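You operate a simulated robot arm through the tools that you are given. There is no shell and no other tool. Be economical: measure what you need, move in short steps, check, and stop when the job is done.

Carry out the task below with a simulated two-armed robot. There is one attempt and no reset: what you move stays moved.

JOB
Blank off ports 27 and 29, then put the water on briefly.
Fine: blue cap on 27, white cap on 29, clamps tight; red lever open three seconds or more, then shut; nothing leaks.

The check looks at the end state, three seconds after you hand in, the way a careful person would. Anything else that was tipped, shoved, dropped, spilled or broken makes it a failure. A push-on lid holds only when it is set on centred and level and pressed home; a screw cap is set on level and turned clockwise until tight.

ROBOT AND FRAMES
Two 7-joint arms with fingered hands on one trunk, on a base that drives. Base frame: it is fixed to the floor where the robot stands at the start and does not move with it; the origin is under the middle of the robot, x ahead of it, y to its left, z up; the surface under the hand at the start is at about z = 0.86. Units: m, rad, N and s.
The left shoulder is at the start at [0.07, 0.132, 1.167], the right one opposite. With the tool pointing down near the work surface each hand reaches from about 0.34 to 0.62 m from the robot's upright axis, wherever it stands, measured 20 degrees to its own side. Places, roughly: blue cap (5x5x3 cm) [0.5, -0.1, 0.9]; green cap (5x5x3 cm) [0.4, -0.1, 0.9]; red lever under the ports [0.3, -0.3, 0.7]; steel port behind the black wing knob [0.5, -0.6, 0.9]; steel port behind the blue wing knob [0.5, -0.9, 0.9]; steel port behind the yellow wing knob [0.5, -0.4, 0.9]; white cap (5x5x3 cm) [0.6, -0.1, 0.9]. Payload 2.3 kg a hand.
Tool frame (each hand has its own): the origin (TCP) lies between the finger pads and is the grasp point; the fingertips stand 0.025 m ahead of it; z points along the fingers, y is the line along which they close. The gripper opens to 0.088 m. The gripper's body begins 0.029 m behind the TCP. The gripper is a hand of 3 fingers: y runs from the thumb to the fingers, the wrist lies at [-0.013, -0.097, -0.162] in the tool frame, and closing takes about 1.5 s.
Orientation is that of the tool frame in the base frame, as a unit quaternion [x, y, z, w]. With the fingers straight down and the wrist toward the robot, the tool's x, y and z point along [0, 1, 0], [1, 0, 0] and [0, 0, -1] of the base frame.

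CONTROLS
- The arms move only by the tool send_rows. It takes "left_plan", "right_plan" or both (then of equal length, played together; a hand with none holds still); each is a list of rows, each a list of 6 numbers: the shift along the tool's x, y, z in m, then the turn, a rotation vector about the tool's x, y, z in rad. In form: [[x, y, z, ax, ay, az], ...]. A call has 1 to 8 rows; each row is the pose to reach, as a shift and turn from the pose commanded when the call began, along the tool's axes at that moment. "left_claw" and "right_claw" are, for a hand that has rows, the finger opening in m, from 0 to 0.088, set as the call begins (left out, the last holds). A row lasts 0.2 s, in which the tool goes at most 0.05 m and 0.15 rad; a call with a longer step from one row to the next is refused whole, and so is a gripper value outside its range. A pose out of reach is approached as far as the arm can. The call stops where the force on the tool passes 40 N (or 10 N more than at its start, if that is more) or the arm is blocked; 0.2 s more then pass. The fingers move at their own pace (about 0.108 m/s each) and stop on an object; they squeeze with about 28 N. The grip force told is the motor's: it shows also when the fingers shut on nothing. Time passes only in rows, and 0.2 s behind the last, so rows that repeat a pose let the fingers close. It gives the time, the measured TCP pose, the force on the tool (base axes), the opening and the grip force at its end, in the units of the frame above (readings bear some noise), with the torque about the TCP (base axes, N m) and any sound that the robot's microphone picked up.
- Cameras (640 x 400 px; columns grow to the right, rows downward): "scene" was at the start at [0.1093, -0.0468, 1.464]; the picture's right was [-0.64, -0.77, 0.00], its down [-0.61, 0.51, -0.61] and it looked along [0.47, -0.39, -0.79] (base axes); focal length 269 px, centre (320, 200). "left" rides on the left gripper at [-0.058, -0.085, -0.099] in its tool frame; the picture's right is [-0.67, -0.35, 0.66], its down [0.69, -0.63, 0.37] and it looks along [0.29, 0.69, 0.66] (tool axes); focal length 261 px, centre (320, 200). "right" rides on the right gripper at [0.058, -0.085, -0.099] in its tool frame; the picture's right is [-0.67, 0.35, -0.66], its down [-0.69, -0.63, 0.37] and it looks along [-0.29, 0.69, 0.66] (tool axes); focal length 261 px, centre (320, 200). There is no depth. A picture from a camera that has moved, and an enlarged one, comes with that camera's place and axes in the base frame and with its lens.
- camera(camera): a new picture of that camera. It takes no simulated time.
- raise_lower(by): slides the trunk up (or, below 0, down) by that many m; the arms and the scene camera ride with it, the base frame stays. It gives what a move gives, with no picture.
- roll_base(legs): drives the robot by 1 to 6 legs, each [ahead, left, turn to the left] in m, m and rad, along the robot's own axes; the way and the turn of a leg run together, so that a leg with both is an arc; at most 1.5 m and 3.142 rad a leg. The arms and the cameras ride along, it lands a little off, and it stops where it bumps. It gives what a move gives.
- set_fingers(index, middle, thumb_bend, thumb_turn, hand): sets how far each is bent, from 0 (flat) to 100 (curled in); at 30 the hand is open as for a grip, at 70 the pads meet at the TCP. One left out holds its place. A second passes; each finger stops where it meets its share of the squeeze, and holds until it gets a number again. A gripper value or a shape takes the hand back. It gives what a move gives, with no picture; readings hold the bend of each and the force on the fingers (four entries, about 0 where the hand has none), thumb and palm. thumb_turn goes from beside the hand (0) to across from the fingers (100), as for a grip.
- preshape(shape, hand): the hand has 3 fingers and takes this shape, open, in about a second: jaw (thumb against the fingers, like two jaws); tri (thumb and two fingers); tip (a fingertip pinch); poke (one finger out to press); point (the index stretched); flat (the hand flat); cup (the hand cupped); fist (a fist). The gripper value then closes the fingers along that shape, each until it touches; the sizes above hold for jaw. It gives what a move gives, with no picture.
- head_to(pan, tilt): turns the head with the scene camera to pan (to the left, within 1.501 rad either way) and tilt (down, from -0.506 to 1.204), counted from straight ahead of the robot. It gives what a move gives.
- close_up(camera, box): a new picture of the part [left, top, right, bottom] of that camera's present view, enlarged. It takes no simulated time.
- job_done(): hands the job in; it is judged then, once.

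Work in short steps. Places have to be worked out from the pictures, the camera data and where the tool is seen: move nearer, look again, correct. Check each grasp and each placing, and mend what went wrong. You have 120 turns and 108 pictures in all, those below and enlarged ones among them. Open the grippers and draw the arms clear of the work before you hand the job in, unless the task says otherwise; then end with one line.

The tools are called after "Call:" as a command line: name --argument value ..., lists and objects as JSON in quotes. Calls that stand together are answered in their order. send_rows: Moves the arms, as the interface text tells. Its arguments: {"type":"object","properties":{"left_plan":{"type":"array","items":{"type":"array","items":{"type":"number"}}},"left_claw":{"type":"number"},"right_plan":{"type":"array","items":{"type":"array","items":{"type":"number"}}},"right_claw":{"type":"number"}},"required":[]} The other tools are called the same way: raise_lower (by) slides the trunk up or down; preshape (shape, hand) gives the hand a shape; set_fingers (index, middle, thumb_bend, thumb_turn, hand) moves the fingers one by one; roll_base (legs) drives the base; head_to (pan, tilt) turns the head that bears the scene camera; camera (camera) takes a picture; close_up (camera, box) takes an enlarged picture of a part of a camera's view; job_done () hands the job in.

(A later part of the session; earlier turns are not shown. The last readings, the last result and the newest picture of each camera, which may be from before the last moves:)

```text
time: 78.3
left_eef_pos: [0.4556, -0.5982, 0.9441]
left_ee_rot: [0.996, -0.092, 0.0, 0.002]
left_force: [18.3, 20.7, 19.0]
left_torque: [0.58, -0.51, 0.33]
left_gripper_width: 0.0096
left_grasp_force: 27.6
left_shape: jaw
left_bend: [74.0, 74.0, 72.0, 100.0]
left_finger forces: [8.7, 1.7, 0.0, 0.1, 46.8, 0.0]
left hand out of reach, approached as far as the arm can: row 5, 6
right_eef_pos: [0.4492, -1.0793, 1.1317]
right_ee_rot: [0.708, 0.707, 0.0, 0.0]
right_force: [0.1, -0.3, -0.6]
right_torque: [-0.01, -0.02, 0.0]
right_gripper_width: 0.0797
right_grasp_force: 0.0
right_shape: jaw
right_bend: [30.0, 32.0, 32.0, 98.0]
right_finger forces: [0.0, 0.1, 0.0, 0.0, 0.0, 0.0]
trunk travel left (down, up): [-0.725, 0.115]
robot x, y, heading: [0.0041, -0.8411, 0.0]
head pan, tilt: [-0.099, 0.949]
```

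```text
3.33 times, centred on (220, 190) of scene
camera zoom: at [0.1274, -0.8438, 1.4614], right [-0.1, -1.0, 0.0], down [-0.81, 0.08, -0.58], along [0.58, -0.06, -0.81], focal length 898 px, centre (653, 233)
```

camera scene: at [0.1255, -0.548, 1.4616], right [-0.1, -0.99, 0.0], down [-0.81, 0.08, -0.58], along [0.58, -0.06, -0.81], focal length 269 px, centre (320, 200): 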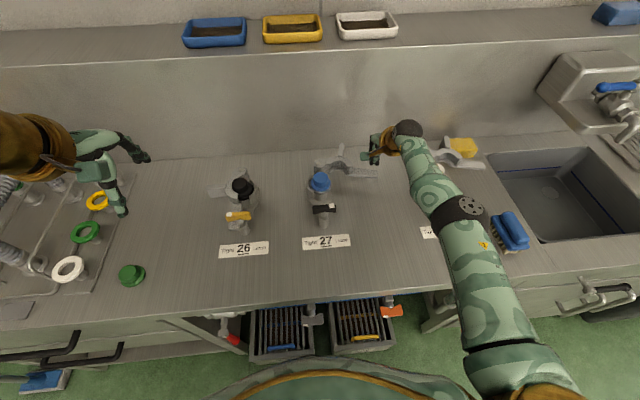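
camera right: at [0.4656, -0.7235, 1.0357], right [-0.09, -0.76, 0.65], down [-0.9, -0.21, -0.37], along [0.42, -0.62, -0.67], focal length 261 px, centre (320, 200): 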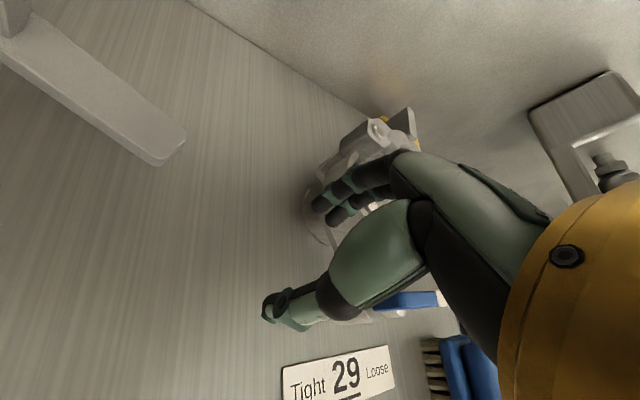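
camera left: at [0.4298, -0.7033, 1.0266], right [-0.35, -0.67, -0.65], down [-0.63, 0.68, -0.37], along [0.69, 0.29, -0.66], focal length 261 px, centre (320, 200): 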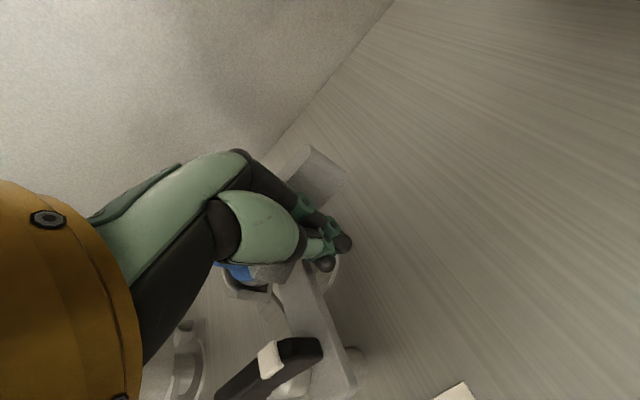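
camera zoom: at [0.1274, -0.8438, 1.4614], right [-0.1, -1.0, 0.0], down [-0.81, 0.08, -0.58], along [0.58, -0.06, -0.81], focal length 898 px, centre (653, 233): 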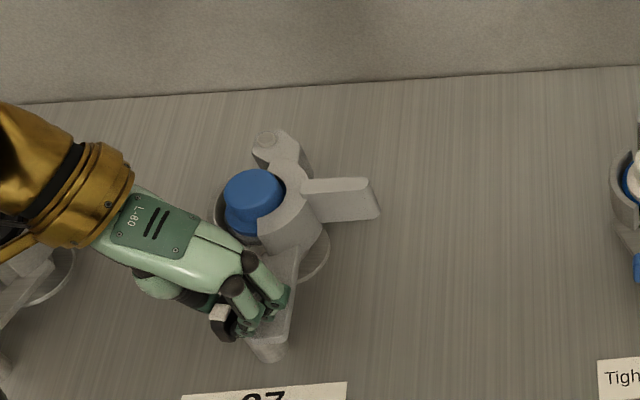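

Knob 27 is now ~100° round (white end at front). I'll release and rise; the right hand will finish the second half later.

Call:
set_fingers --hand "left" --index 50 --middle 50 --thumb_bend 45 --thumb_turn 100

Call:
send_rows --left_plan '[[0, 0, -0.04, 0, 0, 0], [0, 0, -0.08, 0, 0, -0.1], [0, 0, -0.11, 0, 0, -0.24], [0, 0, -0.13, 0, 0, -0.38], [0, 0, -0.15, 0, 0, -0.52], [0, 0, -0.17, 0, 0, -0.66], [0, 0, -0.19, 0, 0, -0.8]]' --right_plan '[[0, -0.02, 0, 0, 0, 0], [0, -0.05, 0, 0, 0, 0], [0, -0.08, -0.01, 0, 0, 0], [0, -0.1, -0.02, 0, 0, 0], [0.03, -0.12, -0.03, 0, 0, 0], [0.06, -0.14, -0.03, 0, 0, 0], [0.09, -0.15, -0.03, 0, 0, 0]]'

Call:
close_up --camera "scene" --box '[160, 130, 280, 250]'

```text
time: 79.3
left_eef_pos: [0.4524, -0.6017, 0.9457]
left_ee_rot: [0.996, -0.09, 0.0, 0.001]
left_force: [-0.5, -0.4, -0.6]
left_torque: [-0.01, 0.0, 0.04]
left_gripper_width: 0.0466
left_grasp_force: 0.2
left_shape: fingers
left_bend: [50.0, 50.0, 45.0, 99.0]
left_finger forces: [0.0, 0.1, 0.0, 0.0, 0.1, 0.0]
right_eef_pos: [0.4462, -1.084, 1.1313]
right_ee_rot: [0.707, 0.707, 0.002, -0.001]
right_force: [0.6, -0.1, -0.3]
right_torque: [0.0, 0.01, -0.03]
right_gripper_width: 0.0802
right_grasp_force: 0.1
right_shape: jaw
right_bend: [30.0, 32.0, 32.0, 98.0]
right_finger forces: [0.1, 0.0, 0.0, 0.0, 0.0, 0.1]
trunk travel left (down, up): [-0.725, 0.115]
robot x, y, heading: [-0.0015, -0.8438, 0.001]
head pan, tilt: [-0.099, 0.949]
```

```text
time: 80.9
left_eef_pos: [0.4516, -0.6016, 1.1361]
left_ee_rot: [0.952, 0.306, -0.001, 0.0]
left_force: [-0.7, -0.6, 1.3]
left_torque: [0.02, 0.0, -0.01]
left_gripper_width: 0.0466
left_grasp_force: 0.0
left_shape: fingers
left_bend: [50.0, 50.0, 45.0, 99.0]
left_finger forces: [0.0, 0.0, 0.0, 0.1, 0.1, 0.0]
right_eef_pos: [0.3724, -1.1304, 1.1602]
right_ee_rot: [0.707, 0.707, 0.003, 0.0]
right_force: [0.0, 0.4, -0.3]
right_torque: [0.04, -0.02, 0.02]
right_gripper_width: 0.0798
right_grasp_force: 0.1
right_shape: jaw
right_bend: [30.0, 32.0, 32.0, 98.0]
right_finger forces: [0.1, 0.0, 0.0, 0.0, 0.0, 0.0]
right hand out of reach, approached as far as the arm can: row 1, 2, 3, 4, 5, 6, 7
trunk travel left (down, up): [-0.725, 0.115]
robot x, y, heading: [0.0014, -0.8415, 0.001]
head pan, tilt: [-0.099, 0.949]
```

```text
3.33 times, centred on (220, 190) of scene
camera zoom: at [0.1233, -0.8507, 1.4618], right [-0.1, -1.0, 0.0], down [-0.81, 0.08, -0.58], along [0.58, -0.06, -0.81], focal length 898 px, centre (653, 233)
```

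zoom: 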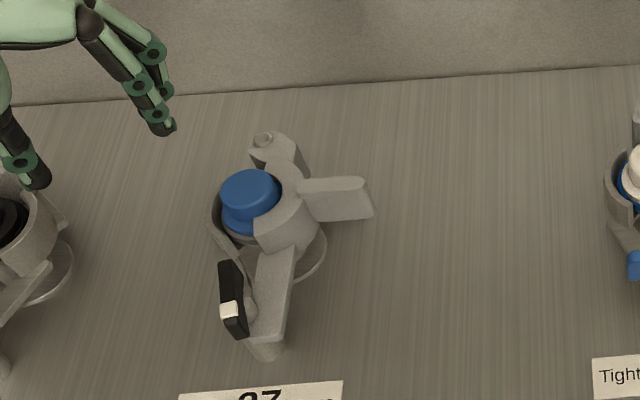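

27's clamp is in place with knob half-turned. Now drive to work on 29's clamp with the left hand.

Call:
roll_base --legs '[[0, -0.3, 0]]'

Call:
send_rows --left_plan '[[0, 0, 0, 0, 0, -0.14], [0, 0, 0, 0, 0, -0.28], [0, 0, 0, 0, 0, -0.42], [0, 0, 0, 0, 0, -0.56], [0, 0, 0, 0, 0, -0.7], [0, 0, 0, 0, 0, -0.84], [0, 0, 0, 0, 0, -0.94]]' --left_claw 0.0

Call:
camera --camera "scene"

```text
time: 82.9
left_eef_pos: [0.4525, -0.8952, 1.1361]
left_ee_rot: [0.952, 0.306, 0.0, 0.001]
left_force: [-0.5, -0.9, 0.6]
left_torque: [-0.03, -0.05, 0.02]
left_gripper_width: 0.0464
left_grasp_force: 0.1
left_shape: fingers
left_bend: [50.0, 50.0, 45.0, 99.0]
left_finger forces: [0.1, 0.1, 0.1, 0.2, 0.0, 0.0]
right_eef_pos: [0.3744, -1.424, 1.1618]
right_ee_rot: [0.707, 0.708, 0.003, -0.001]
right_force: [-0.4, -0.1, 0.9]
right_torque: [-0.04, 0.03, -0.02]
right_gripper_width: 0.08
right_grasp_force: 0.2
right_shape: jaw
right_bend: [30.0, 32.0, 32.0, 98.0]
right_finger forces: [0.0, 0.0, 0.0, 0.0, 0.0, 0.0]
trunk travel left (down, up): [-0.725, 0.115]
robot x, y, heading: [0.0015, -1.1412, 0.005]
head pan, tilt: [-0.099, 0.949]
```

```text
time: 84.5
left_eef_pos: [0.4519, -0.8976, 1.1354]
left_ee_rot: [0.709, 0.705, -0.001, 0.001]
left_force: [-0.4, 0.6, 0.1]
left_torque: [0.01, -0.02, -0.01]
left_gripper_width: 0.0003
left_grasp_force: 28.0
left_shape: jaw
left_bend: [70.0, 70.0, 36.0, 100.0]
left_finger forces: [0.0, 0.0, 0.1, 0.1, 0.0, 0.0]
right_eef_pos: [0.3751, -1.4272, 1.1603]
right_ee_rot: [0.708, 0.707, 0.002, -0.001]
right_force: [-0.4, 0.0, 0.0]
right_torque: [0.03, 0.02, -0.01]
right_gripper_width: 0.0801
right_grasp_force: 0.1
right_shape: jaw
right_bend: [30.0, 32.0, 32.0, 98.0]
right_finger forces: [0.0, 0.0, 0.0, 0.0, 0.0, 0.0]
trunk travel left (down, up): [-0.725, 0.115]
robot x, y, heading: [0.0014, -1.1444, 0.004]
head pan, tilt: [-0.099, 0.949]
```

```text
23 pictures are left
camera scene: at [0.1255, -1.1474, 1.4617], right [-0.09, -1.0, 0.0], down [-0.81, 0.08, -0.58], along [0.58, -0.05, -0.81], focal length 269 px, centre (320, 200)
```

scene: 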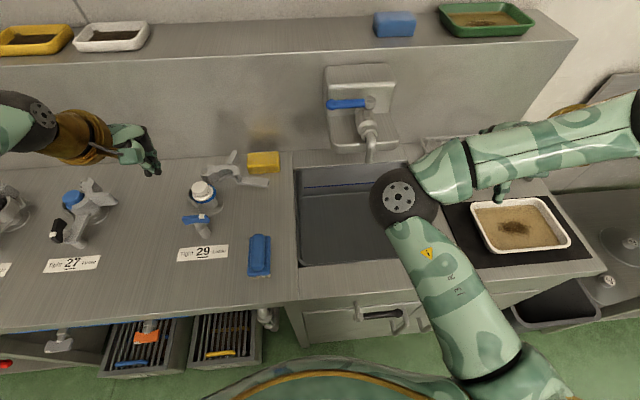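

Hover the left peg behind 29's handle and check.

Call:
send_rows --left_plan '[[-0.02, 0.02, 0.0, 0, 0, 0], [-0.04, 0.045, 0.01, 0, 0, 0], [-0.06, 0.07, 0.02, 0, 0, 0], [-0.08, 0.095, 0.04, 0, 0, 0], [-0.1, 0.12, 0.065, 0, 0, 0], [-0.12, 0.145, 0.095, 0, 0, 0], [-0.1424, 0.163, 0.125, 0, 0, 0], [-0.1424, 0.165, 0.15, 0, 0, 0]]'

Call:
close_up --camera "left" --box '[220, 160, 480, 360]'

```text
time: 86.3
left_eef_pos: [0.6023, -1.0386, 0.9872]
left_ee_rot: [0.71, 0.704, 0.0, 0.001]
left_force: [-0.4, 0.3, 0.4]
left_torque: [0.04, 0.02, 0.0]
left_gripper_width: 0.0
left_grasp_force: 28.4
left_shape: jaw
left_bend: [70.0, 70.0, 36.0, 100.0]
left_finger forces: [0.0, 0.0, 0.0, 0.0, 0.0, 0.1]
left hand out of reach, approached as far as the arm can: row 7, 8
right_eef_pos: [0.3743, -1.4277, 1.1609]
right_ee_rot: [0.707, 0.708, 0.003, -0.001]
right_force: [0.2, -0.9, -0.1]
right_torque: [-0.02, -0.02, 0.03]
right_gripper_width: 0.0798
right_grasp_force: 0.1
right_shape: jaw
right_bend: [30.0, 32.0, 32.0, 98.0]
right_finger forces: [0.0, 0.0, 0.1, 0.0, 0.0, 0.1]
trunk travel left (down, up): [-0.725, 0.115]
robot x, y, heading: [0.0026, -1.14, 0.002]
head pan, tilt: [-0.099, 0.949]
```

```text
2.00 times, centred on (350, 260) of left
camera zoom: at [0.5168, -1.0947, 1.0849], right [-0.35, -0.67, -0.65], down [-0.62, 0.69, -0.37], along [0.7, 0.28, -0.66], focal length 521 px, centre (260, 80)
```

zoom: 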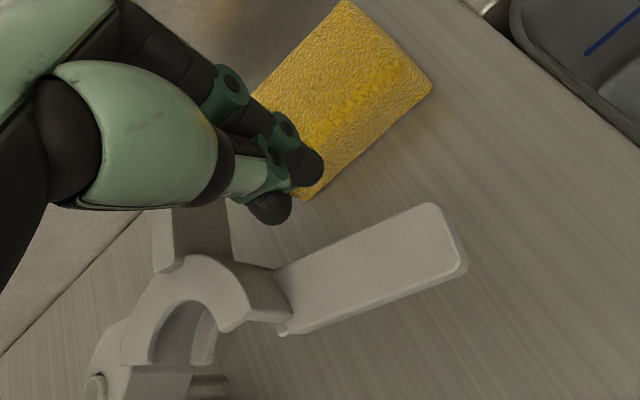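

Closed peg falls just short of the handle's rear edge. I'll open the jaws so the fingers reach ~4 cm further, straddle the handle (sponge front is at x ≈ 0.663, clear), and drag the first part.

Call:
send_rows --left_plan '[[0, -0.019, -0.005, 0, 0, 0], [0, -0.019, -0.005, 0, 0, 0], [0, -0.019, -0.005, 0, 0, 0], [0, -0.019, 0.02, 0, 0, 0], [0, -0.019, 0.045, 0, 0, 0], [0, -0.019, 0.059, 0, 0, 0]]' --left_claw 0.088

Call:
close_up --camera "left" --box '[220, 160, 480, 360]'

```text
time: 87.7
left_eef_pos: [0.5831, -1.0391, 0.9295]
left_ee_rot: [0.71, 0.704, 0.0, 0.0]
left_force: [1.0, 0.2, 0.6]
left_torque: [-0.03, -0.02, 0.01]
left_gripper_width: 0.0878
left_grasp_force: 0.0
left_shape: jaw
left_bend: [30.0, 30.0, 30.0, 98.0]
left_finger forces: [0.0, 0.0, 0.0, 0.1, 0.0, 0.0]
right_eef_pos: [0.3744, -1.4277, 1.1604]
right_ee_rot: [0.706, 0.708, 0.002, -0.002]
right_force: [-0.1, -0.8, -0.3]
right_torque: [0.02, -0.01, -0.03]
right_gripper_width: 0.0799
right_grasp_force: 0.0
right_shape: jaw
right_bend: [30.0, 32.0, 32.0, 98.0]
right_finger forces: [0.1, 0.0, 0.1, 0.1, 0.1, 0.0]
trunk travel left (down, up): [-0.725, 0.115]
robot x, y, heading: [0.0044, -1.1384, 0.008]
head pan, tilt: [-0.099, 0.949]
```

```text
2.00 times, centred on (350, 260) of left
camera zoom: at [0.4971, -1.0942, 1.0268], right [-0.35, -0.67, -0.65], down [-0.62, 0.69, -0.37], along [0.7, 0.28, -0.66], focal length 521 px, centre (260, 80)
```

zoom: 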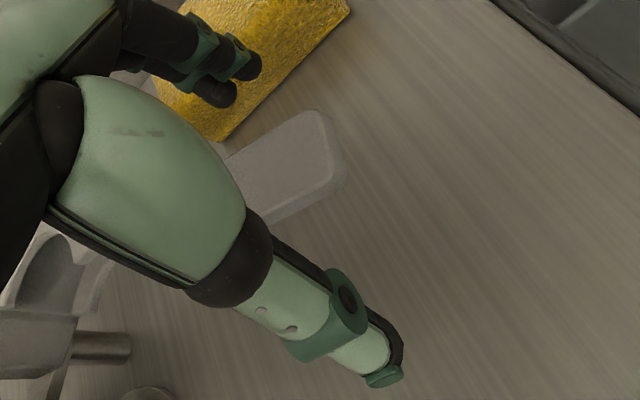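

Straddled without contact. Drag along the arc.

Call:
send_rows --left_plan '[[0, -0.015, 0, 0, 0, 0], [0, -0.029, 0, 0, 0, 0], [0.004, -0.04, 0, 0, 0, 0], [0.009, -0.051, 0, 0, 0, 0], [0.015, -0.062, 0, 0, 0, 0], [0.021, -0.072, 0, 0, 0, 0], [0.028, -0.081, 0, 0, 0, 0], [0.036, -0.089, 0, 0, 0, 0]]'

Call:
close_up --camera "scene" --box '[160, 120, 300, 260]'

```text
time: 89.5
left_eef_pos: [0.4952, -1.0018, 0.9279]
left_ee_rot: [0.711, 0.704, 0.0, 0.001]
left_force: [0.0, 0.1, 0.3]
left_torque: [0.01, 0.03, -0.02]
left_gripper_width: 0.0877
left_grasp_force: 0.0
left_shape: jaw
left_bend: [30.0, 30.0, 30.0, 98.0]
left_finger forces: [0.0, 0.0, 0.0, 0.0, 0.0, 0.1]
right_eef_pos: [0.3744, -1.4262, 1.1609]
right_ee_rot: [0.707, 0.707, 0.003, -0.001]
right_force: [0.4, 0.9, 0.3]
right_torque: [-0.01, -0.01, 0.01]
right_gripper_width: 0.0799
right_grasp_force: 0.0
right_shape: jaw
right_bend: [30.0, 32.0, 32.0, 98.0]
right_finger forces: [0.0, 0.1, 0.0, 0.1, 0.0, 0.0]
trunk travel left (down, up): [-0.725, 0.115]
robot x, y, heading: [0.001, -1.1398, 0.004]
head pan, tilt: [-0.099, 0.949]
```

```text
2.86 times, centred on (230, 190) of scene
camera zoom: at [0.1253, -1.1463, 1.4617], right [-0.09, -1.0, 0.0], down [-0.81, 0.08, -0.58], along [0.58, -0.05, -0.81], focal length 769 px, centre (577, 229)
```

zoom: 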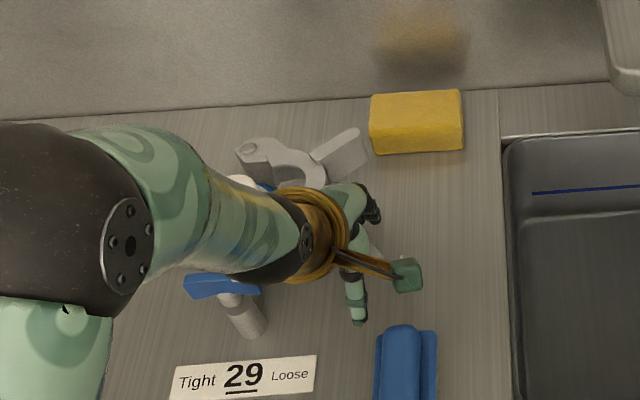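

Sponge untouched, clamp turned ~30°. Lift, close into a peg, and re-enter behind the handle.

Call:
send_rows --left_plan '[[0, 0, -0.035, 0, 0, 0], [0, 0, -0.065, 0, 0, 0], [-0.013, 0.03, -0.065, 0, 0, 0], [-0.025, 0.06, -0.065, 0, 0, 0]]'

Call:
send_rows --left_plan '[[0, 0, 0, 0, 0, 0], [0, 0, 0, 0, 0, 0], [0, 0, 0, 0, 0, 0], [0, 0, 0, 0, 0, 0], [0, 0, 0, 0, 0, 0]]' --left_claw 0.0

Call:
close_up --camera "left" --box '[220, 160, 480, 360]'

```text
time: 90.5
left_eef_pos: [0.557, -1.0265, 0.9922]
left_ee_rot: [0.71, 0.704, 0.0, 0.001]
left_force: [-0.9, -0.1, 0.8]
left_torque: [0.01, 0.0, -0.02]
left_gripper_width: 0.088
left_grasp_force: 0.0
left_shape: jaw
left_bend: [30.0, 30.0, 30.0, 98.0]
left_finger forces: [0.1, 0.0, 0.1, 0.1, 0.1, 0.1]
right_eef_pos: [0.3754, -1.4265, 1.1602]
right_ee_rot: [0.707, 0.708, 0.002, -0.002]
right_force: [-0.2, 0.1, -0.6]
right_torque: [0.0, -0.05, -0.04]
right_gripper_width: 0.0799
right_grasp_force: 0.1
right_shape: jaw
right_bend: [30.0, 32.0, 32.0, 98.0]
right_finger forces: [0.0, 0.1, 0.0, 0.0, 0.0, 0.0]
trunk travel left (down, up): [-0.725, 0.115]
robot x, y, heading: [0.0001, -1.1392, 0.006]
head pan, tilt: [-0.099, 0.949]
```

```text
time: 91.7
left_eef_pos: [0.5561, -1.0274, 0.993]
left_ee_rot: [0.71, 0.704, -0.001, 0.001]
left_force: [1.5, 0.4, 0.5]
left_torque: [0.02, -0.01, 0.03]
left_gripper_width: 0.0
left_grasp_force: 28.0
left_shape: jaw
left_bend: [70.0, 70.0, 37.0, 100.0]
left_finger forces: [0.0, 0.1, 0.1, 0.0, 0.0, 0.1]
right_eef_pos: [0.3749, -1.4273, 1.1607]
right_ee_rot: [0.706, 0.708, 0.002, -0.001]
right_force: [0.0, -0.2, -0.5]
right_torque: [0.0, 0.0, 0.01]
right_gripper_width: 0.0799
right_grasp_force: 0.0
right_shape: jaw
right_bend: [30.0, 32.0, 32.0, 98.0]
right_finger forces: [0.0, 0.1, 0.1, 0.1, 0.0, 0.1]
trunk travel left (down, up): [-0.725, 0.115]
robot x, y, heading: [0.0001, -1.1379, 0.005]
head pan, tilt: [-0.099, 0.949]
```

```text
2.00 times, centred on (350, 260) of left
camera zoom: at [0.4684, -1.0829, 1.0914], right [-0.36, -0.67, -0.65], down [-0.62, 0.69, -0.37], along [0.7, 0.28, -0.66], focal length 521 px, centre (260, 80)
```

zoom: 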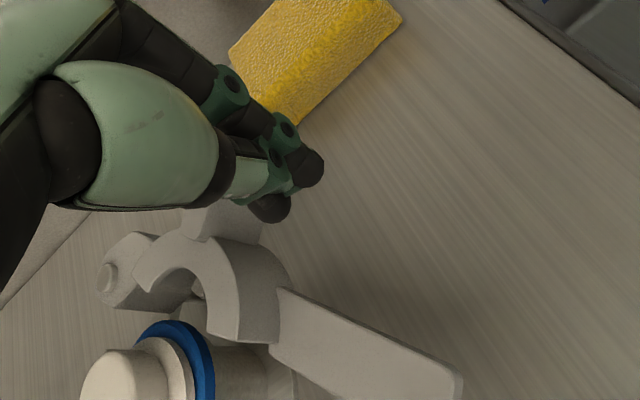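

Well clear behind the handle (now at ~38°). Descend and push along the arc.

Call:
send_rows --left_plan '[[0, 0, 0.035, 0, 0, 0], [0, 0, 0.063, 0, 0, 0], [0.015, -0.0075, 0.063, 0, 0, 0], [0.0295, -0.015, 0.063, 0, 0, 0], [0.041, -0.0215, 0.063, 0, 0, 0], [0.051, -0.028, 0.063, 0, 0, 0], [0.06, -0.032, 0.063, 0, 0, 0], [0.067, -0.0355, 0.063, 0, 0, 0]]'

Call:
send_rows --left_plan '[[0.007, -0.003, 0, 0, 0, 0], [0.0135, -0.0045, 0, 0, 0, 0], [0.019, -0.0055, 0, 0, 0, 0], [0.024, -0.006, 0, 0, 0, 0], [0.028, -0.006, 0, 0, 0, 0], [0.032, -0.006, 0, 0, 0, 0]]'

Call:
close_up --camera "scene" --box '[160, 120, 300, 260]'

```text
time: 93.5
left_eef_pos: [0.5194, -0.9586, 0.9299]
left_ee_rot: [0.71, 0.704, 0.0, 0.0]
left_force: [-0.4, 0.3, 0.2]
left_torque: [0.01, -0.03, 0.0]
left_gripper_width: 0.0
left_grasp_force: 28.3
left_shape: jaw
left_bend: [70.0, 70.0, 37.0, 100.0]
left_finger forces: [0.0, 0.0, 0.0, 0.0, 0.0, 0.1]
right_eef_pos: [0.3746, -1.4268, 1.1615]
right_ee_rot: [0.706, 0.708, 0.002, 0.0]
right_force: [-0.1, -0.2, -0.2]
right_torque: [-0.01, 0.0, 0.02]
right_gripper_width: 0.08
right_grasp_force: 0.2
right_shape: jaw
right_bend: [30.0, 32.0, 32.0, 98.0]
right_finger forces: [0.0, 0.1, 0.0, 0.0, 0.0, 0.1]
trunk travel left (down, up): [-0.725, 0.115]
robot x, y, heading: [0.0011, -1.1407, 0.006]
head pan, tilt: [-0.099, 0.949]
```

```text
time: 94.9
left_eef_pos: [0.514, -0.9428, 0.9303]
left_ee_rot: [0.712, 0.702, 0.002, -0.002]
left_force: [-5.7, -30.7, -5.7]
left_torque: [0.07, 0.11, -0.64]
left_gripper_width: 0.0002
left_grasp_force: 28.1
left_shape: jaw
left_bend: [70.0, 70.0, 37.0, 100.0]
left_finger forces: [0.1, 29.0, 0.1, 0.1, 0.1, 0.0]
right_eef_pos: [0.3735, -1.4407, 1.1582]
right_ee_rot: [0.708, 0.706, 0.006, -0.005]
right_force: [0.4, -0.1, 0.1]
right_torque: [0.01, 0.0, 0.03]
right_gripper_width: 0.0797
right_grasp_force: 0.1
right_shape: jaw
right_bend: [30.0, 32.0, 32.0, 98.0]
right_finger forces: [0.0, 0.0, 0.0, 0.0, 0.0, 0.0]
trunk travel left (down, up): [-0.725, 0.115]
robot x, y, heading: [0.0006, -1.1418, 0.003]
head pan, tilt: [-0.099, 0.949]
```

```text
2.86 times, centred on (230, 190) of scene
camera zoom: at [0.125, -1.1628, 1.4615], right [-0.1, -1.0, -0.01], down [-0.81, 0.09, -0.58], along [0.58, -0.05, -0.81], focal length 769 px, centre (577, 229)
```

zoom: 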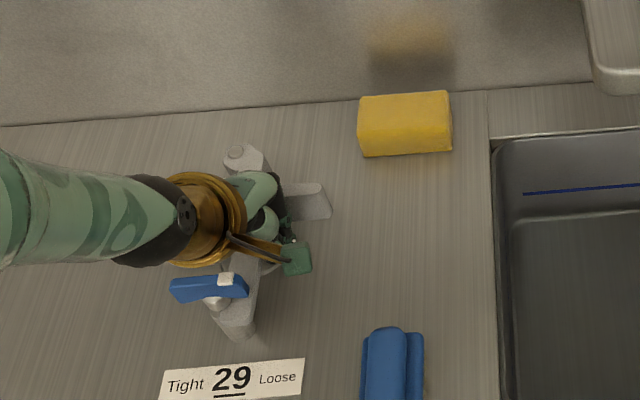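

Closed to the same stop. Retreat as before, set the narrow opening and go over knob 29 at (0.468, -0.898).

Call:
send_rows --left_plan '[[-0.012, 0, 0, 0, 0, 0], [-0.025, 0, 0, 0, 0, 0], [-0.032, 0, -0.02, 0, 0, 0], [-0.032, 0, -0.06, 0, 0, 0], [-0.032, -0.02, -0.1, 0, 0, 0], [-0.032, -0.06, -0.12, 0, 0, 0], [-0.032, -0.1, -0.12, 0, 0, 0]]'

Call:
set_fingers --hand "left" --index 50 --middle 50 --thumb_bend 50 --thumb_turn 100

Call:
close_up --camera "left" --box '[220, 180, 440, 360]'

```text
time: 96.5
left_eef_pos: [0.4125, -0.9595, 1.0497]
left_ee_rot: [0.71, 0.704, 0.0, 0.001]
left_force: [-0.9, -0.7, 0.1]
left_torque: [-0.02, 0.01, 0.02]
left_gripper_width: 0.0
left_grasp_force: 28.0
left_shape: jaw
left_bend: [70.0, 70.0, 37.0, 100.0]
left_finger forces: [0.0, 0.0, 0.0, 0.0, 0.0, 0.0]
right_eef_pos: [0.3731, -1.4267, 1.161]
right_ee_rot: [0.706, 0.708, 0.003, -0.002]
right_force: [-1.2, -0.2, 0.5]
right_torque: [-0.04, 0.02, 0.02]
right_gripper_width: 0.0802
right_grasp_force: 0.1
right_shape: jaw
right_bend: [30.0, 32.0, 32.0, 98.0]
right_finger forces: [0.0, 0.0, 0.0, 0.0, 0.0, 0.0]
trunk travel left (down, up): [-0.725, 0.115]
robot x, y, heading: [0.001, -1.1439, 0.009]
head pan, tilt: [-0.099, 0.949]
```

```text
time: 97.5
left_eef_pos: [0.413, -0.9584, 1.0501]
left_ee_rot: [0.71, 0.704, -0.001, 0.001]
left_force: [0.4, -0.2, 0.4]
left_torque: [0.02, 0.04, -0.01]
left_gripper_width: 0.0408
left_grasp_force: 0.0
left_shape: fingers
left_bend: [50.0, 50.0, 50.0, 100.0]
left_finger forces: [0.0, 0.0, 0.0, 0.0, 0.1, 0.1]
right_eef_pos: [0.3754, -1.4265, 1.1608]
right_ee_rot: [0.707, 0.708, 0.002, -0.001]
right_force: [0.9, -0.8, -0.8]
right_torque: [0.02, 0.02, 0.01]
right_gripper_width: 0.0798
right_grasp_force: 0.0
right_shape: jaw
right_bend: [30.0, 32.0, 32.0, 98.0]
right_finger forces: [0.1, 0.0, 0.1, 0.1, 0.1, 0.0]
trunk travel left (down, up): [-0.725, 0.115]
robot x, y, heading: [-0.0004, -1.1431, 0.005]
head pan, tilt: [-0.099, 0.949]
```

```text
2.22 times, centred on (330, 270) of left
camera zoom: at [0.3279, -1.0151, 1.1481], right [-0.36, -0.67, -0.65], down [-0.62, 0.69, -0.37], along [0.7, 0.28, -0.66], focal length 579 px, centre (298, 44)
```

zoom: 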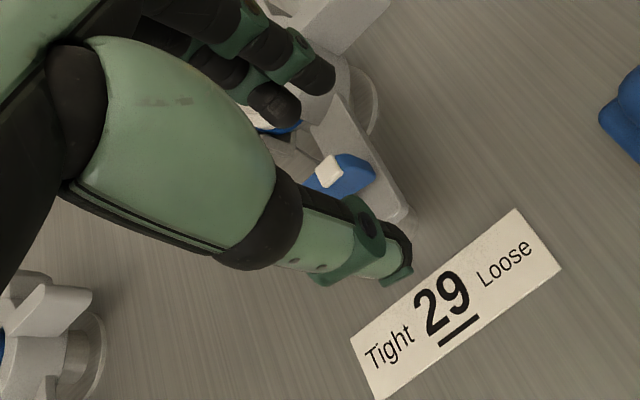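

Handle is seated by the bolt. Move onto knob 29, lower and grip, then turn clockwise 60°.

Call:
send_rows --left_plan '[[0.03, 0.028, 0.0, 0, 0, 0], [0.06, 0.055, 0.0, 0, 0, 0], [0.06, 0.055, 0.04, 0, 0, 0], [0.06, 0.055, 0.075, 0, 0, 0], [0.06, 0.055, 0.098, 0, 0, 0], [0.06, 0.055, 0.106, 0, 0, 0]]'

Call:
send_rows --left_plan '[[0, 0, 0, 0, 0, 0], [0, 0, 0, 0, 0, 0], [0, 0, 0, 0, 0, 0], [0, 0, 0, 0, 0, 0], [0, 0, 0, 0, 0, 0]]' --left_claw 0.0

Call:
close_up --camera "left" --box '[240, 160, 440, 330]'

```text
time: 98.9
left_eef_pos: [0.4694, -0.8989, 0.9449]
left_ee_rot: [0.71, 0.704, 0.0, 0.001]
left_force: [0.2, 0.4, 0.1]
left_torque: [0.0, 0.02, 0.03]
left_gripper_width: 0.0412
left_grasp_force: 0.0
left_shape: fingers
left_bend: [50.0, 50.0, 50.0, 100.0]
left_finger forces: [0.0, 0.0, 0.0, 0.1, 0.0, 0.0]
right_eef_pos: [0.3731, -1.4265, 1.1605]
right_ee_rot: [0.706, 0.708, 0.003, -0.001]
right_force: [-0.8, -0.3, -0.1]
right_torque: [0.02, 0.01, 0.0]
right_gripper_width: 0.0798
right_grasp_force: 0.0
right_shape: jaw
right_bend: [30.0, 32.0, 32.0, 98.0]
right_finger forces: [0.0, 0.1, 0.0, 0.1, 0.0, 0.0]
trunk travel left (down, up): [-0.725, 0.115]
robot x, y, heading: [0.0016, -1.1414, 0.002]
head pan, tilt: [-0.099, 0.949]
```

```text
time: 100.1
left_eef_pos: [0.4678, -0.899, 0.9451]
left_ee_rot: [0.71, 0.704, -0.001, 0.002]
left_force: [2.0, 0.9, 6.0]
left_torque: [0.11, -0.07, 0.0]
left_gripper_width: 0.01
left_grasp_force: 28.8
left_shape: jaw
left_bend: [72.0, 59.0, 75.0, 100.0]
left_finger forces: [15.5, 10.7, 0.0, 0.0, 25.9, 0.1]
right_eef_pos: [0.3742, -1.4263, 1.1611]
right_ee_rot: [0.707, 0.708, 0.002, -0.001]
right_force: [0.1, 0.1, -0.4]
right_torque: [0.04, -0.03, 0.03]
right_gripper_width: 0.0798
right_grasp_force: 0.0
right_shape: jaw
right_bend: [30.0, 32.0, 32.0, 98.0]
right_finger forces: [0.0, 0.0, 0.0, 0.1, 0.1, 0.0]
trunk travel left (down, up): [-0.725, 0.115]
robot x, y, heading: [0.0031, -1.1447, 0.008]
head pan, tilt: [-0.099, 0.949]
```

```text
2.35 times, centred on (340, 245) of left
camera zoom: at [0.3824, -0.955, 1.0431], right [-0.35, -0.67, -0.66], down [-0.62, 0.69, -0.37], along [0.7, 0.28, -0.66], focal length 613 px, centre (273, 94)
```

zoom: 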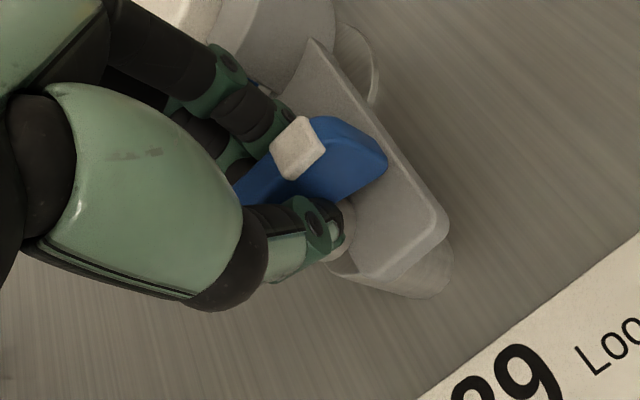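

Identical grip. Turn clockwise to ~95° in two calls.

Call:
send_rows --left_plan '[[0, 0, 0, 0, 0, 0.13], [0, 0, 0, 0, 0, 0.26], [0, 0, 0, 0, 0, 0.39], [0, 0, 0, 0, 0, 0.52], [0, 0, 0, 0, 0, 0.65], [0, 0, 0, 0, 0, 0.78], [0, 0, 0, 0, 0, 0.91], [0, 0, 0, 0, 0, 1.04]]'

Call:
send_rows --left_plan '[[0, 0, 0, 0, 0, 0.13], [0, 0, 0, 0, 0, 0.26], [0, 0, 0, 0, 0, 0.39], [0, 0, 0, 0, 0, 0.52], [0, 0, 0, 0, 0, 0.62]]'

Call:
set_fingers --hand "left" --index 50 --middle 50 --thumb_bend 45 --thumb_turn 100

Call:
send_rows --left_plan '[[0, 0, -0.04, 0, 0, 0], [0, 0, -0.08, 0, 0, -0.1], [0, 0, -0.11, 0, 0, -0.24], [0, 0, -0.13, 0, 0, -0.38], [0, 0, -0.15, 0, 0, -0.52], [0, 0, -0.17, 0, 0, -0.66], [0, 0, -0.19, 0, 0, -0.8]]'

Call:
close_up --camera "scene" --box '[160, 120, 300, 260]'

```text
time: 101.9
left_eef_pos: [0.4662, -0.8963, 0.9456]
left_ee_rot: [0.966, 0.258, 0.003, 0.003]
left_force: [-1.6, 13.5, 19.3]
left_torque: [0.39, 0.0, 0.11]
left_gripper_width: 0.01
left_grasp_force: 27.7
left_shape: jaw
left_bend: [72.0, 60.0, 75.0, 100.0]
left_finger forces: [13.0, 9.6, 0.1, 0.1, 49.3, 0.0]
right_eef_pos: [0.3692, -1.4232, 1.1632]
right_ee_rot: [0.706, 0.708, 0.002, 0.001]
right_force: [-0.4, 0.1, -0.4]
right_torque: [0.01, -0.03, 0.03]
right_gripper_width: 0.0801
right_grasp_force: 0.1
right_shape: jaw
right_bend: [30.0, 32.0, 32.0, 98.0]
right_finger forces: [0.1, 0.1, 0.0, 0.0, 0.0, 0.0]
trunk travel left (down, up): [-0.725, 0.115]
robot x, y, heading: [0.0006, -1.1396, 0.009]
head pan, tilt: [-0.099, 0.949]
```

```text
time: 103.2
left_eef_pos: [0.4624, -0.8972, 0.9459]
left_ee_rot: [0.999, -0.04, 0.004, 0.0]
left_force: [6.2, 18.8, 7.8]
left_torque: [0.52, -0.15, 0.14]
left_gripper_width: 0.0086
left_grasp_force: 27.7
left_shape: jaw
left_bend: [73.0, 74.0, 73.0, 100.0]
left_finger forces: [10.9, 2.8, 0.0, 0.0, 44.2, 0.0]
left hand out of reach, approached as far as the arm can: row 5
right_eef_pos: [0.3756, -1.4213, 1.1615]
right_ee_rot: [0.705, 0.709, 0.001, 0.0]
right_force: [0.4, -0.9, -0.4]
right_torque: [-0.01, 0.01, 0.03]
right_gripper_width: 0.0799
right_grasp_force: 0.1
right_shape: jaw
right_bend: [30.0, 32.0, 32.0, 98.0]
right_finger forces: [0.0, 0.1, 0.0, 0.1, 0.0, 0.0]
trunk travel left (down, up): [-0.725, 0.115]
robot x, y, heading: [0.0016, -1.139, 0.009]
head pan, tilt: [-0.099, 0.949]
stopped in row 5 (left hand): the force on the tool passed its limit at 43 N (the readings are from after the stop); the commanded pose is now the measured one
```

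```text
time: 104.2
left_eef_pos: [0.463, -0.9032, 0.9474]
left_ee_rot: [0.999, -0.043, 0.002, 0.0]
left_force: [-0.1, -0.7, -0.3]
left_torque: [-0.03, -0.01, 0.01]
left_gripper_width: 0.0465
left_grasp_force: 0.0
left_shape: fingers
left_bend: [50.0, 50.0, 45.0, 99.0]
left_finger forces: [0.0, 0.0, 0.1, 0.0, 0.0, 0.0]
right_eef_pos: [0.375, -1.4264, 1.1608]
right_ee_rot: [0.706, 0.708, 0.003, -0.001]
right_force: [0.0, 0.6, 0.5]
right_torque: [-0.02, -0.01, 0.01]
right_gripper_width: 0.08
right_grasp_force: 0.0
right_shape: jaw
right_bend: [30.0, 32.0, 32.0, 98.0]
right_finger forces: [0.0, 0.0, 0.1, 0.0, 0.0, 0.0]
trunk travel left (down, up): [-0.725, 0.115]
robot x, y, heading: [0.0014, -1.141, 0.007]
head pan, tilt: [-0.099, 0.949]
```

```text
time: 105.8
left_eef_pos: [0.4613, -0.9051, 1.1369]
left_ee_rot: [0.937, 0.35, 0.002, 0.0]
left_force: [0.1, -0.5, 0.0]
left_torque: [-0.01, 0.04, -0.06]
left_gripper_width: 0.0466
left_grasp_force: 0.0
left_shape: fingers
left_bend: [50.0, 50.0, 45.0, 99.0]
left_finger forces: [0.0, 0.1, 0.0, 0.1, 0.1, 0.1]
right_eef_pos: [0.3738, -1.426, 1.1605]
right_ee_rot: [0.706, 0.708, 0.002, -0.001]
right_force: [0.7, 0.1, 0.1]
right_torque: [0.04, 0.0, -0.01]
right_gripper_width: 0.0798
right_grasp_force: 0.0
right_shape: jaw
right_bend: [30.0, 32.0, 32.0, 98.0]
right_finger forces: [0.1, 0.1, 0.0, 0.0, 0.0, 0.1]
trunk travel left (down, up): [-0.725, 0.115]
robot x, y, heading: [0.0014, -1.1421, 0.008]
head pan, tilt: [-0.099, 0.949]
```

```text
2.86 times, centred on (230, 190) of scene
camera zoom: at [0.1249, -1.1471, 1.4617], right [-0.09, -1.0, 0.0], down [-0.81, 0.08, -0.58], along [0.58, -0.05, -0.81], focal length 769 px, centre (577, 229)
```

zoom: 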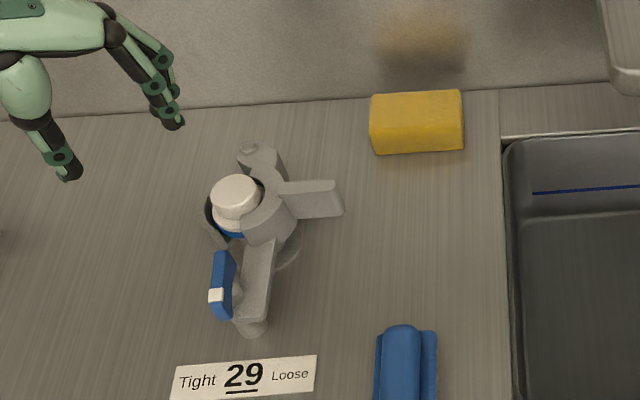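

Knob 29 is ~95° round with the sponge untouched. Now drive so the right hand suits knob 29, and pre-turn the right hand counter-clockwise by ~1.4 rad.

Call:
roll_base --legs '[[0, 0.44, -0.008]]'

Call:
set_fingers --hand "right" --index 50 --middle 50 --thumb_bend 50 --thumb_turn 100

Call:
send_rows --right_plan '[[0.005, 0.01, 0.01, 0, 0, -0.14], [0.01, 0.02, 0.02, 0, 0, -0.28], [0.015, 0.03, 0.03, 0, 0, -0.42], [0.02, 0.04, 0.04, 0, 0, -0.56], [0.025, 0.05, 0.05, 0, 0, -0.7], [0.03, 0.06, 0.06, 0, 0, -0.84], [0.035, 0.07, 0.07, 0, 0, -0.98], [0.04, 0.08, 0.08, 0, 0, -1.12]]'

```text
time: 108.4
left_eef_pos: [0.4593, -0.4695, 1.1371]
left_ee_rot: [0.937, 0.349, 0.003, 0.0]
left_force: [0.5, -0.3, 1.4]
left_torque: [-0.02, 0.02, -0.02]
left_gripper_width: 0.0464
left_grasp_force: 0.1
left_shape: fingers
left_bend: [50.0, 50.0, 45.0, 99.0]
left_finger forces: [0.0, 0.1, 0.0, 0.0, 0.0, 0.0]
right_eef_pos: [0.3717, -0.9894, 1.1612]
right_ee_rot: [0.706, 0.708, 0.003, -0.002]
right_force: [0.5, -0.1, -0.3]
right_torque: [-0.01, 0.0, -0.03]
right_gripper_width: 0.0798
right_grasp_force: 0.1
right_shape: jaw
right_bend: [30.0, 32.0, 32.0, 98.0]
right_finger forces: [0.1, 0.0, 0.0, 0.0, 0.0, 0.0]
trunk travel left (down, up): [-0.725, 0.115]
robot x, y, heading: [-0.0017, -0.6994, 0.006]
head pan, tilt: [-0.099, 0.949]
```

```text
time: 109.4
left_eef_pos: [0.4594, -0.4687, 1.1362]
left_ee_rot: [0.937, 0.349, 0.002, 0.001]
left_force: [-0.1, 0.9, -0.1]
left_torque: [-0.06, -0.02, 0.05]
left_gripper_width: 0.0464
left_grasp_force: 0.1
left_shape: fingers
left_bend: [50.0, 50.0, 45.0, 99.0]
left_finger forces: [0.0, 0.1, 0.1, 0.0, 0.0, 0.0]
right_eef_pos: [0.3714, -0.9874, 1.1604]
right_ee_rot: [0.706, 0.708, 0.003, -0.001]
right_force: [-0.5, 0.6, -0.3]
right_torque: [-0.01, 0.01, 0.02]
right_gripper_width: 0.0423
right_grasp_force: 0.1
right_shape: fingers
right_bend: [50.0, 50.0, 50.0, 100.0]
right_finger forces: [0.1, 0.0, 0.0, 0.1, 0.0, 0.0]
trunk travel left (down, up): [-0.725, 0.115]
robot x, y, heading: [0.0009, -0.6997, 0.004]
head pan, tilt: [-0.099, 0.949]
```

```text
time: 111.2
left_eef_pos: [0.4609, -0.4688, 1.136]
left_ee_rot: [0.937, 0.349, 0.002, 0.0]
left_force: [0.7, -0.7, 0.4]
left_torque: [0.02, 0.01, 0.01]
left_gripper_width: 0.0466
left_grasp_force: 0.0
left_shape: fingers
left_bend: [50.0, 50.0, 45.0, 99.0]
left_finger forces: [0.0, 0.1, 0.0, 0.1, 0.0, 0.0]
right_eef_pos: [0.4522, -0.9502, 1.0789]
right_ee_rot: [0.221, 0.975, 0.003, -0.001]
right_force: [-0.6, -0.3, -0.1]
right_torque: [-0.01, 0.03, -0.03]
right_gripper_width: 0.0418
right_grasp_force: 0.1
right_shape: fingers
right_bend: [50.0, 50.0, 50.0, 100.0]
right_finger forces: [0.1, 0.0, 0.0, 0.0, 0.0, 0.1]
trunk travel left (down, up): [-0.725, 0.115]
robot x, y, heading: [0.0033, -0.6993, 0.004]
head pan, tilt: [-0.099, 0.949]
```

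Continue turning to -83° and hover over knob 29, then look.

Call:
send_rows --right_plan '[[0.003, 0.017, 0.015, 0, 0, -0.11], [0.006, 0.034, 0.03, 0, 0, -0.22], [0.0092, 0.0512, 0.05, 0, 0, -0.32], [0.0092, 0.0512, 0.08, 0, 0, -0.32], [0.0092, 0.0512, 0.09, 0, 0, -0.32]]'

Call:
close_up --camera "right" --box '[200, 160, 400, 330]'

```text
time: 112.4
left_eef_pos: [0.4595, -0.4693, 1.1353]
left_ee_rot: [0.937, 0.349, 0.002, 0.001]
left_force: [0.1, 0.1, -0.1]
left_torque: [0.0, 0.0, 0.01]
left_gripper_width: 0.0466
left_grasp_force: 0.1
left_shape: fingers
left_bend: [50.0, 50.0, 45.0, 99.0]
left_finger forces: [0.1, 0.0, 0.1, 0.1, 0.0, 0.0]
right_eef_pos: [0.4651, -0.898, 0.9915]
right_ee_rot: [0.064, 0.998, 0.002, 0.001]
right_force: [-0.2, -0.7, -0.3]
right_torque: [0.01, 0.03, -0.02]
right_gripper_width: 0.0421
right_grasp_force: 0.0
right_shape: fingers
right_bend: [50.0, 50.0, 50.0, 100.0]
right_finger forces: [0.0, 0.0, 0.0, 0.1, 0.0, 0.0]
trunk travel left (down, up): [-0.725, 0.115]
robot x, y, heading: [-0.0048, -0.7024, 0.003]
head pan, tilt: [-0.099, 0.949]
```

```text
2.35 times, centred on (300, 245) of right
camera zoom: at [0.397, -0.9755, 1.0898], right [0.71, 0.26, 0.66], down [0.6, -0.71, -0.37], along [0.37, 0.66, -0.66], focal length 613 px, centre (367, 94)
```

zoom: 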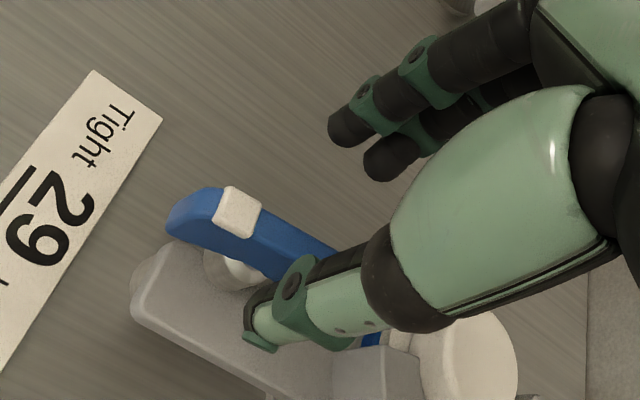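

Axis at about (0.467, -0.903): shift 6 mm toward the thumb, lower and close.

Call:
send_rows --right_plan '[[0, -0.005, 0.02, 0, 0, 0], [0, -0.005, 0.038, 0, 0, 0], [0, -0.005, 0.0465, 0, 0, 0]]'

Call:
send_rows --right_plan '[[0, 0, 0, 0, 0, 0], [0, 0, 0, 0, 0, 0], [0, 0, 0, 0, 0, 0], [0, 0, 0, 0, 0, 0], [0, 0, 0, 0, 0, 0]]' --right_claw 0.0

Call:
send_rows --right_plan '[[0, 0, 0, 0, 0, 0.13], [0, 0, 0, 0, 0, 0.26], [0, 0, 0, 0, 0, 0.39], [0, 0, 0, 0, 0, 0.52], [0, 0, 0, 0, 0, 0.65], [0, 0, 0, 0, 0, 0.78], [0, 0, 0, 0, 0, 0.91], [0, 0, 0, 0, 0, 1.04]]'

Call:
camera --camera "scene"

```text
time: 113.2
left_eef_pos: [0.4592, -0.4686, 1.1356]
left_ee_rot: [0.937, 0.349, 0.002, 0.002]
left_force: [0.4, -0.7, -0.4]
left_torque: [0.01, 0.02, 0.01]
left_gripper_width: 0.0464
left_grasp_force: 0.1
left_shape: fingers
left_bend: [50.0, 50.0, 45.0, 99.0]
left_finger forces: [0.0, 0.0, 0.1, 0.0, 0.0, 0.0]
right_eef_pos: [0.4662, -0.901, 0.9443]
right_ee_rot: [0.065, 0.998, 0.002, 0.0]
right_force: [0.6, -0.7, -0.3]
right_torque: [-0.01, 0.02, -0.01]
right_gripper_width: 0.0421
right_grasp_force: 0.1
right_shape: fingers
right_bend: [50.0, 50.0, 50.0, 100.0]
right_finger forces: [0.0, 0.0, 0.0, 0.1, 0.0, 0.0]
trunk travel left (down, up): [-0.725, 0.115]
robot x, y, heading: [-0.0023, -0.7032, 0.006]
head pan, tilt: [-0.099, 0.949]
```

```text
time: 114.4
left_eef_pos: [0.4595, -0.468, 1.1362]
left_ee_rot: [0.937, 0.349, 0.003, 0.0]
left_force: [0.1, 0.2, -0.8]
left_torque: [-0.01, 0.01, 0.02]
left_gripper_width: 0.0463
left_grasp_force: 0.1
left_shape: fingers
left_bend: [50.0, 50.0, 45.0, 99.0]
left_finger forces: [0.1, 0.1, 0.1, 0.1, 0.0, 0.1]
right_eef_pos: [0.4654, -0.9023, 0.9444]
right_ee_rot: [0.065, 0.998, 0.003, 0.001]
right_force: [0.5, 1.7, 0.2]
right_torque: [0.08, -0.03, -0.02]
right_gripper_width: 0.0084
right_grasp_force: 28.0
right_shape: jaw
right_bend: [73.0, 54.0, 68.0, 100.0]
right_finger forces: [15.3, 8.6, 0.0, 0.0, 23.0, 0.0]
trunk travel left (down, up): [-0.725, 0.115]
robot x, y, heading: [-0.0061, -0.7039, 0.008]
head pan, tilt: [-0.099, 0.949]
```

```text
time: 116.2
left_eef_pos: [0.4593, -0.4621, 1.1353]
left_ee_rot: [0.937, 0.348, 0.001, 0.003]
left_force: [-0.5, -0.4, -0.2]
left_torque: [-0.02, -0.02, 0.0]
left_gripper_width: 0.0466
left_grasp_force: 0.0
left_shape: fingers
left_bend: [50.0, 50.0, 45.0, 99.0]
left_finger forces: [0.0, 0.0, 0.0, 0.1, 0.0, 0.0]
right_eef_pos: [0.4657, -0.8972, 0.9462]
right_ee_rot: [0.552, 0.834, 0.002, -0.001]
right_force: [-4.0, 15.9, -8.8]
right_torque: [0.25, 0.02, 0.13]
right_gripper_width: 0.007
right_grasp_force: 28.1
right_shape: jaw
right_bend: [73.0, 57.0, 68.0, 100.0]
right_finger forces: [19.5, 6.3, 0.1, 0.1, 22.4, 0.0]
trunk travel left (down, up): [-0.725, 0.115]
robot x, y, heading: [-0.0, -0.7038, 0.007]
head pan, tilt: [-0.099, 0.949]
```

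```text
13 pictures are left
camera scene: at [0.1237, -0.7004, 1.4616], right [-0.09, -1.0, 0.01], down [-0.81, 0.07, -0.58], along [0.58, -0.06, -0.81], focal length 269 px, centre (320, 200)
```

scene: 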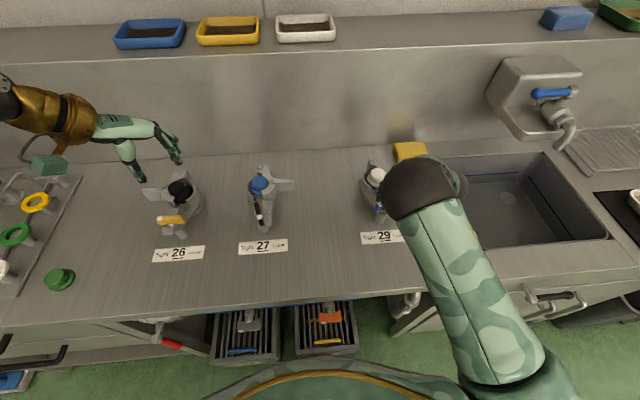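

Turned another 60°. Continue until it tightens.

Call:
send_rows --right_plan '[[0, 0, 0, 0, 0, 0.12], [0, 0, 0, 0, 0, 0.24], [0, 0, 0, 0, 0, 0.36], [0, 0, 0, 0, 0, 0.48], [0, 0, 0, 0, 0, 0.6]]'

Call:
close_up --camera "right" --box '[160, 160, 400, 360]'

```text
time: 117.4
left_eef_pos: [0.4593, -0.4609, 1.1348]
left_ee_rot: [0.938, 0.348, 0.002, 0.003]
left_force: [-0.4, 0.4, -0.8]
left_torque: [0.02, -0.03, -0.01]
left_gripper_width: 0.0464
left_grasp_force: 0.0
left_shape: fingers
left_bend: [50.0, 50.0, 45.0, 99.0]
left_finger forces: [0.1, 0.1, 0.0, 0.0, 0.1, 0.0]
right_eef_pos: [0.4664, -0.8947, 0.9462]
right_ee_rot: [0.773, 0.634, 0.002, 0.001]
right_force: [-1.9, 20.8, -2.5]
right_torque: [0.38, -0.15, 0.43]
right_gripper_width: 0.0071
right_grasp_force: 28.1
right_shape: jaw
right_bend: [73.0, 57.0, 66.0, 99.0]
right_finger forces: [19.9, 8.8, 0.1, 0.0, 26.6, 0.0]
trunk travel left (down, up): [-0.725, 0.115]
robot x, y, heading: [-0.0042, -0.7007, 0.005]
head pan, tilt: [-0.099, 0.949]
```

```text
2.00 times, centred on (280, 260) of right
camera zoom: at [0.3936, -0.822, 1.0453], right [0.21, -0.73, 0.66], down [-0.75, -0.55, -0.37], along [0.63, -0.42, -0.66], focal length 521 px, centre (400, 80)
```

zoom: 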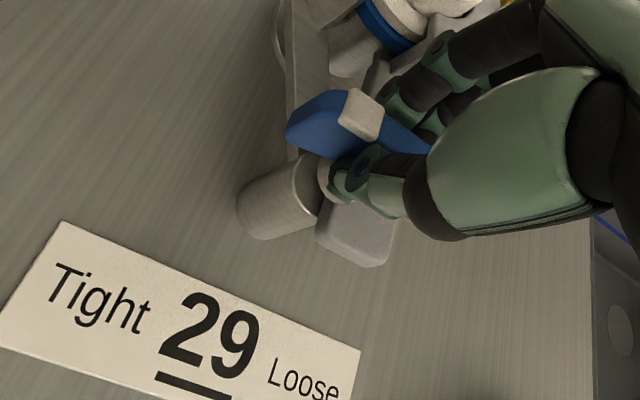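

White end now points to "Tight" and torque is rising (0.43 N m). A bit more to confirm it's at the stop.

Call:
send_rows --right_plan '[[0, 0, 0, 0, 0, 0.12], [0, 0, 0, 0, 0, 0.24], [0, 0, 0, 0, 0, 0.3], [0, 0, 0, 0, 0, 0.3]]'

```text
time: 118.4
left_eef_pos: [0.4607, -0.4578, 1.1331]
left_ee_rot: [0.937, 0.349, -0.001, 0.005]
left_force: [-0.5, 0.0, -0.1]
left_torque: [0.0, 0.04, 0.02]
left_gripper_width: 0.0463
left_grasp_force: 0.0
left_shape: fingers
left_bend: [50.0, 50.0, 45.0, 99.0]
left_finger forces: [0.1, 0.1, 0.0, 0.1, 0.0, 0.0]
right_eef_pos: [0.4688, -0.8919, 0.9474]
right_ee_rot: [0.86, 0.511, 0.001, 0.002]
right_force: [5.5, 25.1, 1.7]
right_torque: [0.45, -0.31, 0.54]
right_gripper_width: 0.0075
right_grasp_force: 28.3
right_shape: jaw
right_bend: [73.0, 55.0, 65.0, 100.0]
right_finger forces: [18.0, 14.1, 0.1, 0.0, 26.6, 0.0]
trunk travel left (down, up): [-0.725, 0.115]
robot x, y, heading: [-0.0007, -0.7016, 0.006]
head pan, tilt: [-0.099, 0.949]
```

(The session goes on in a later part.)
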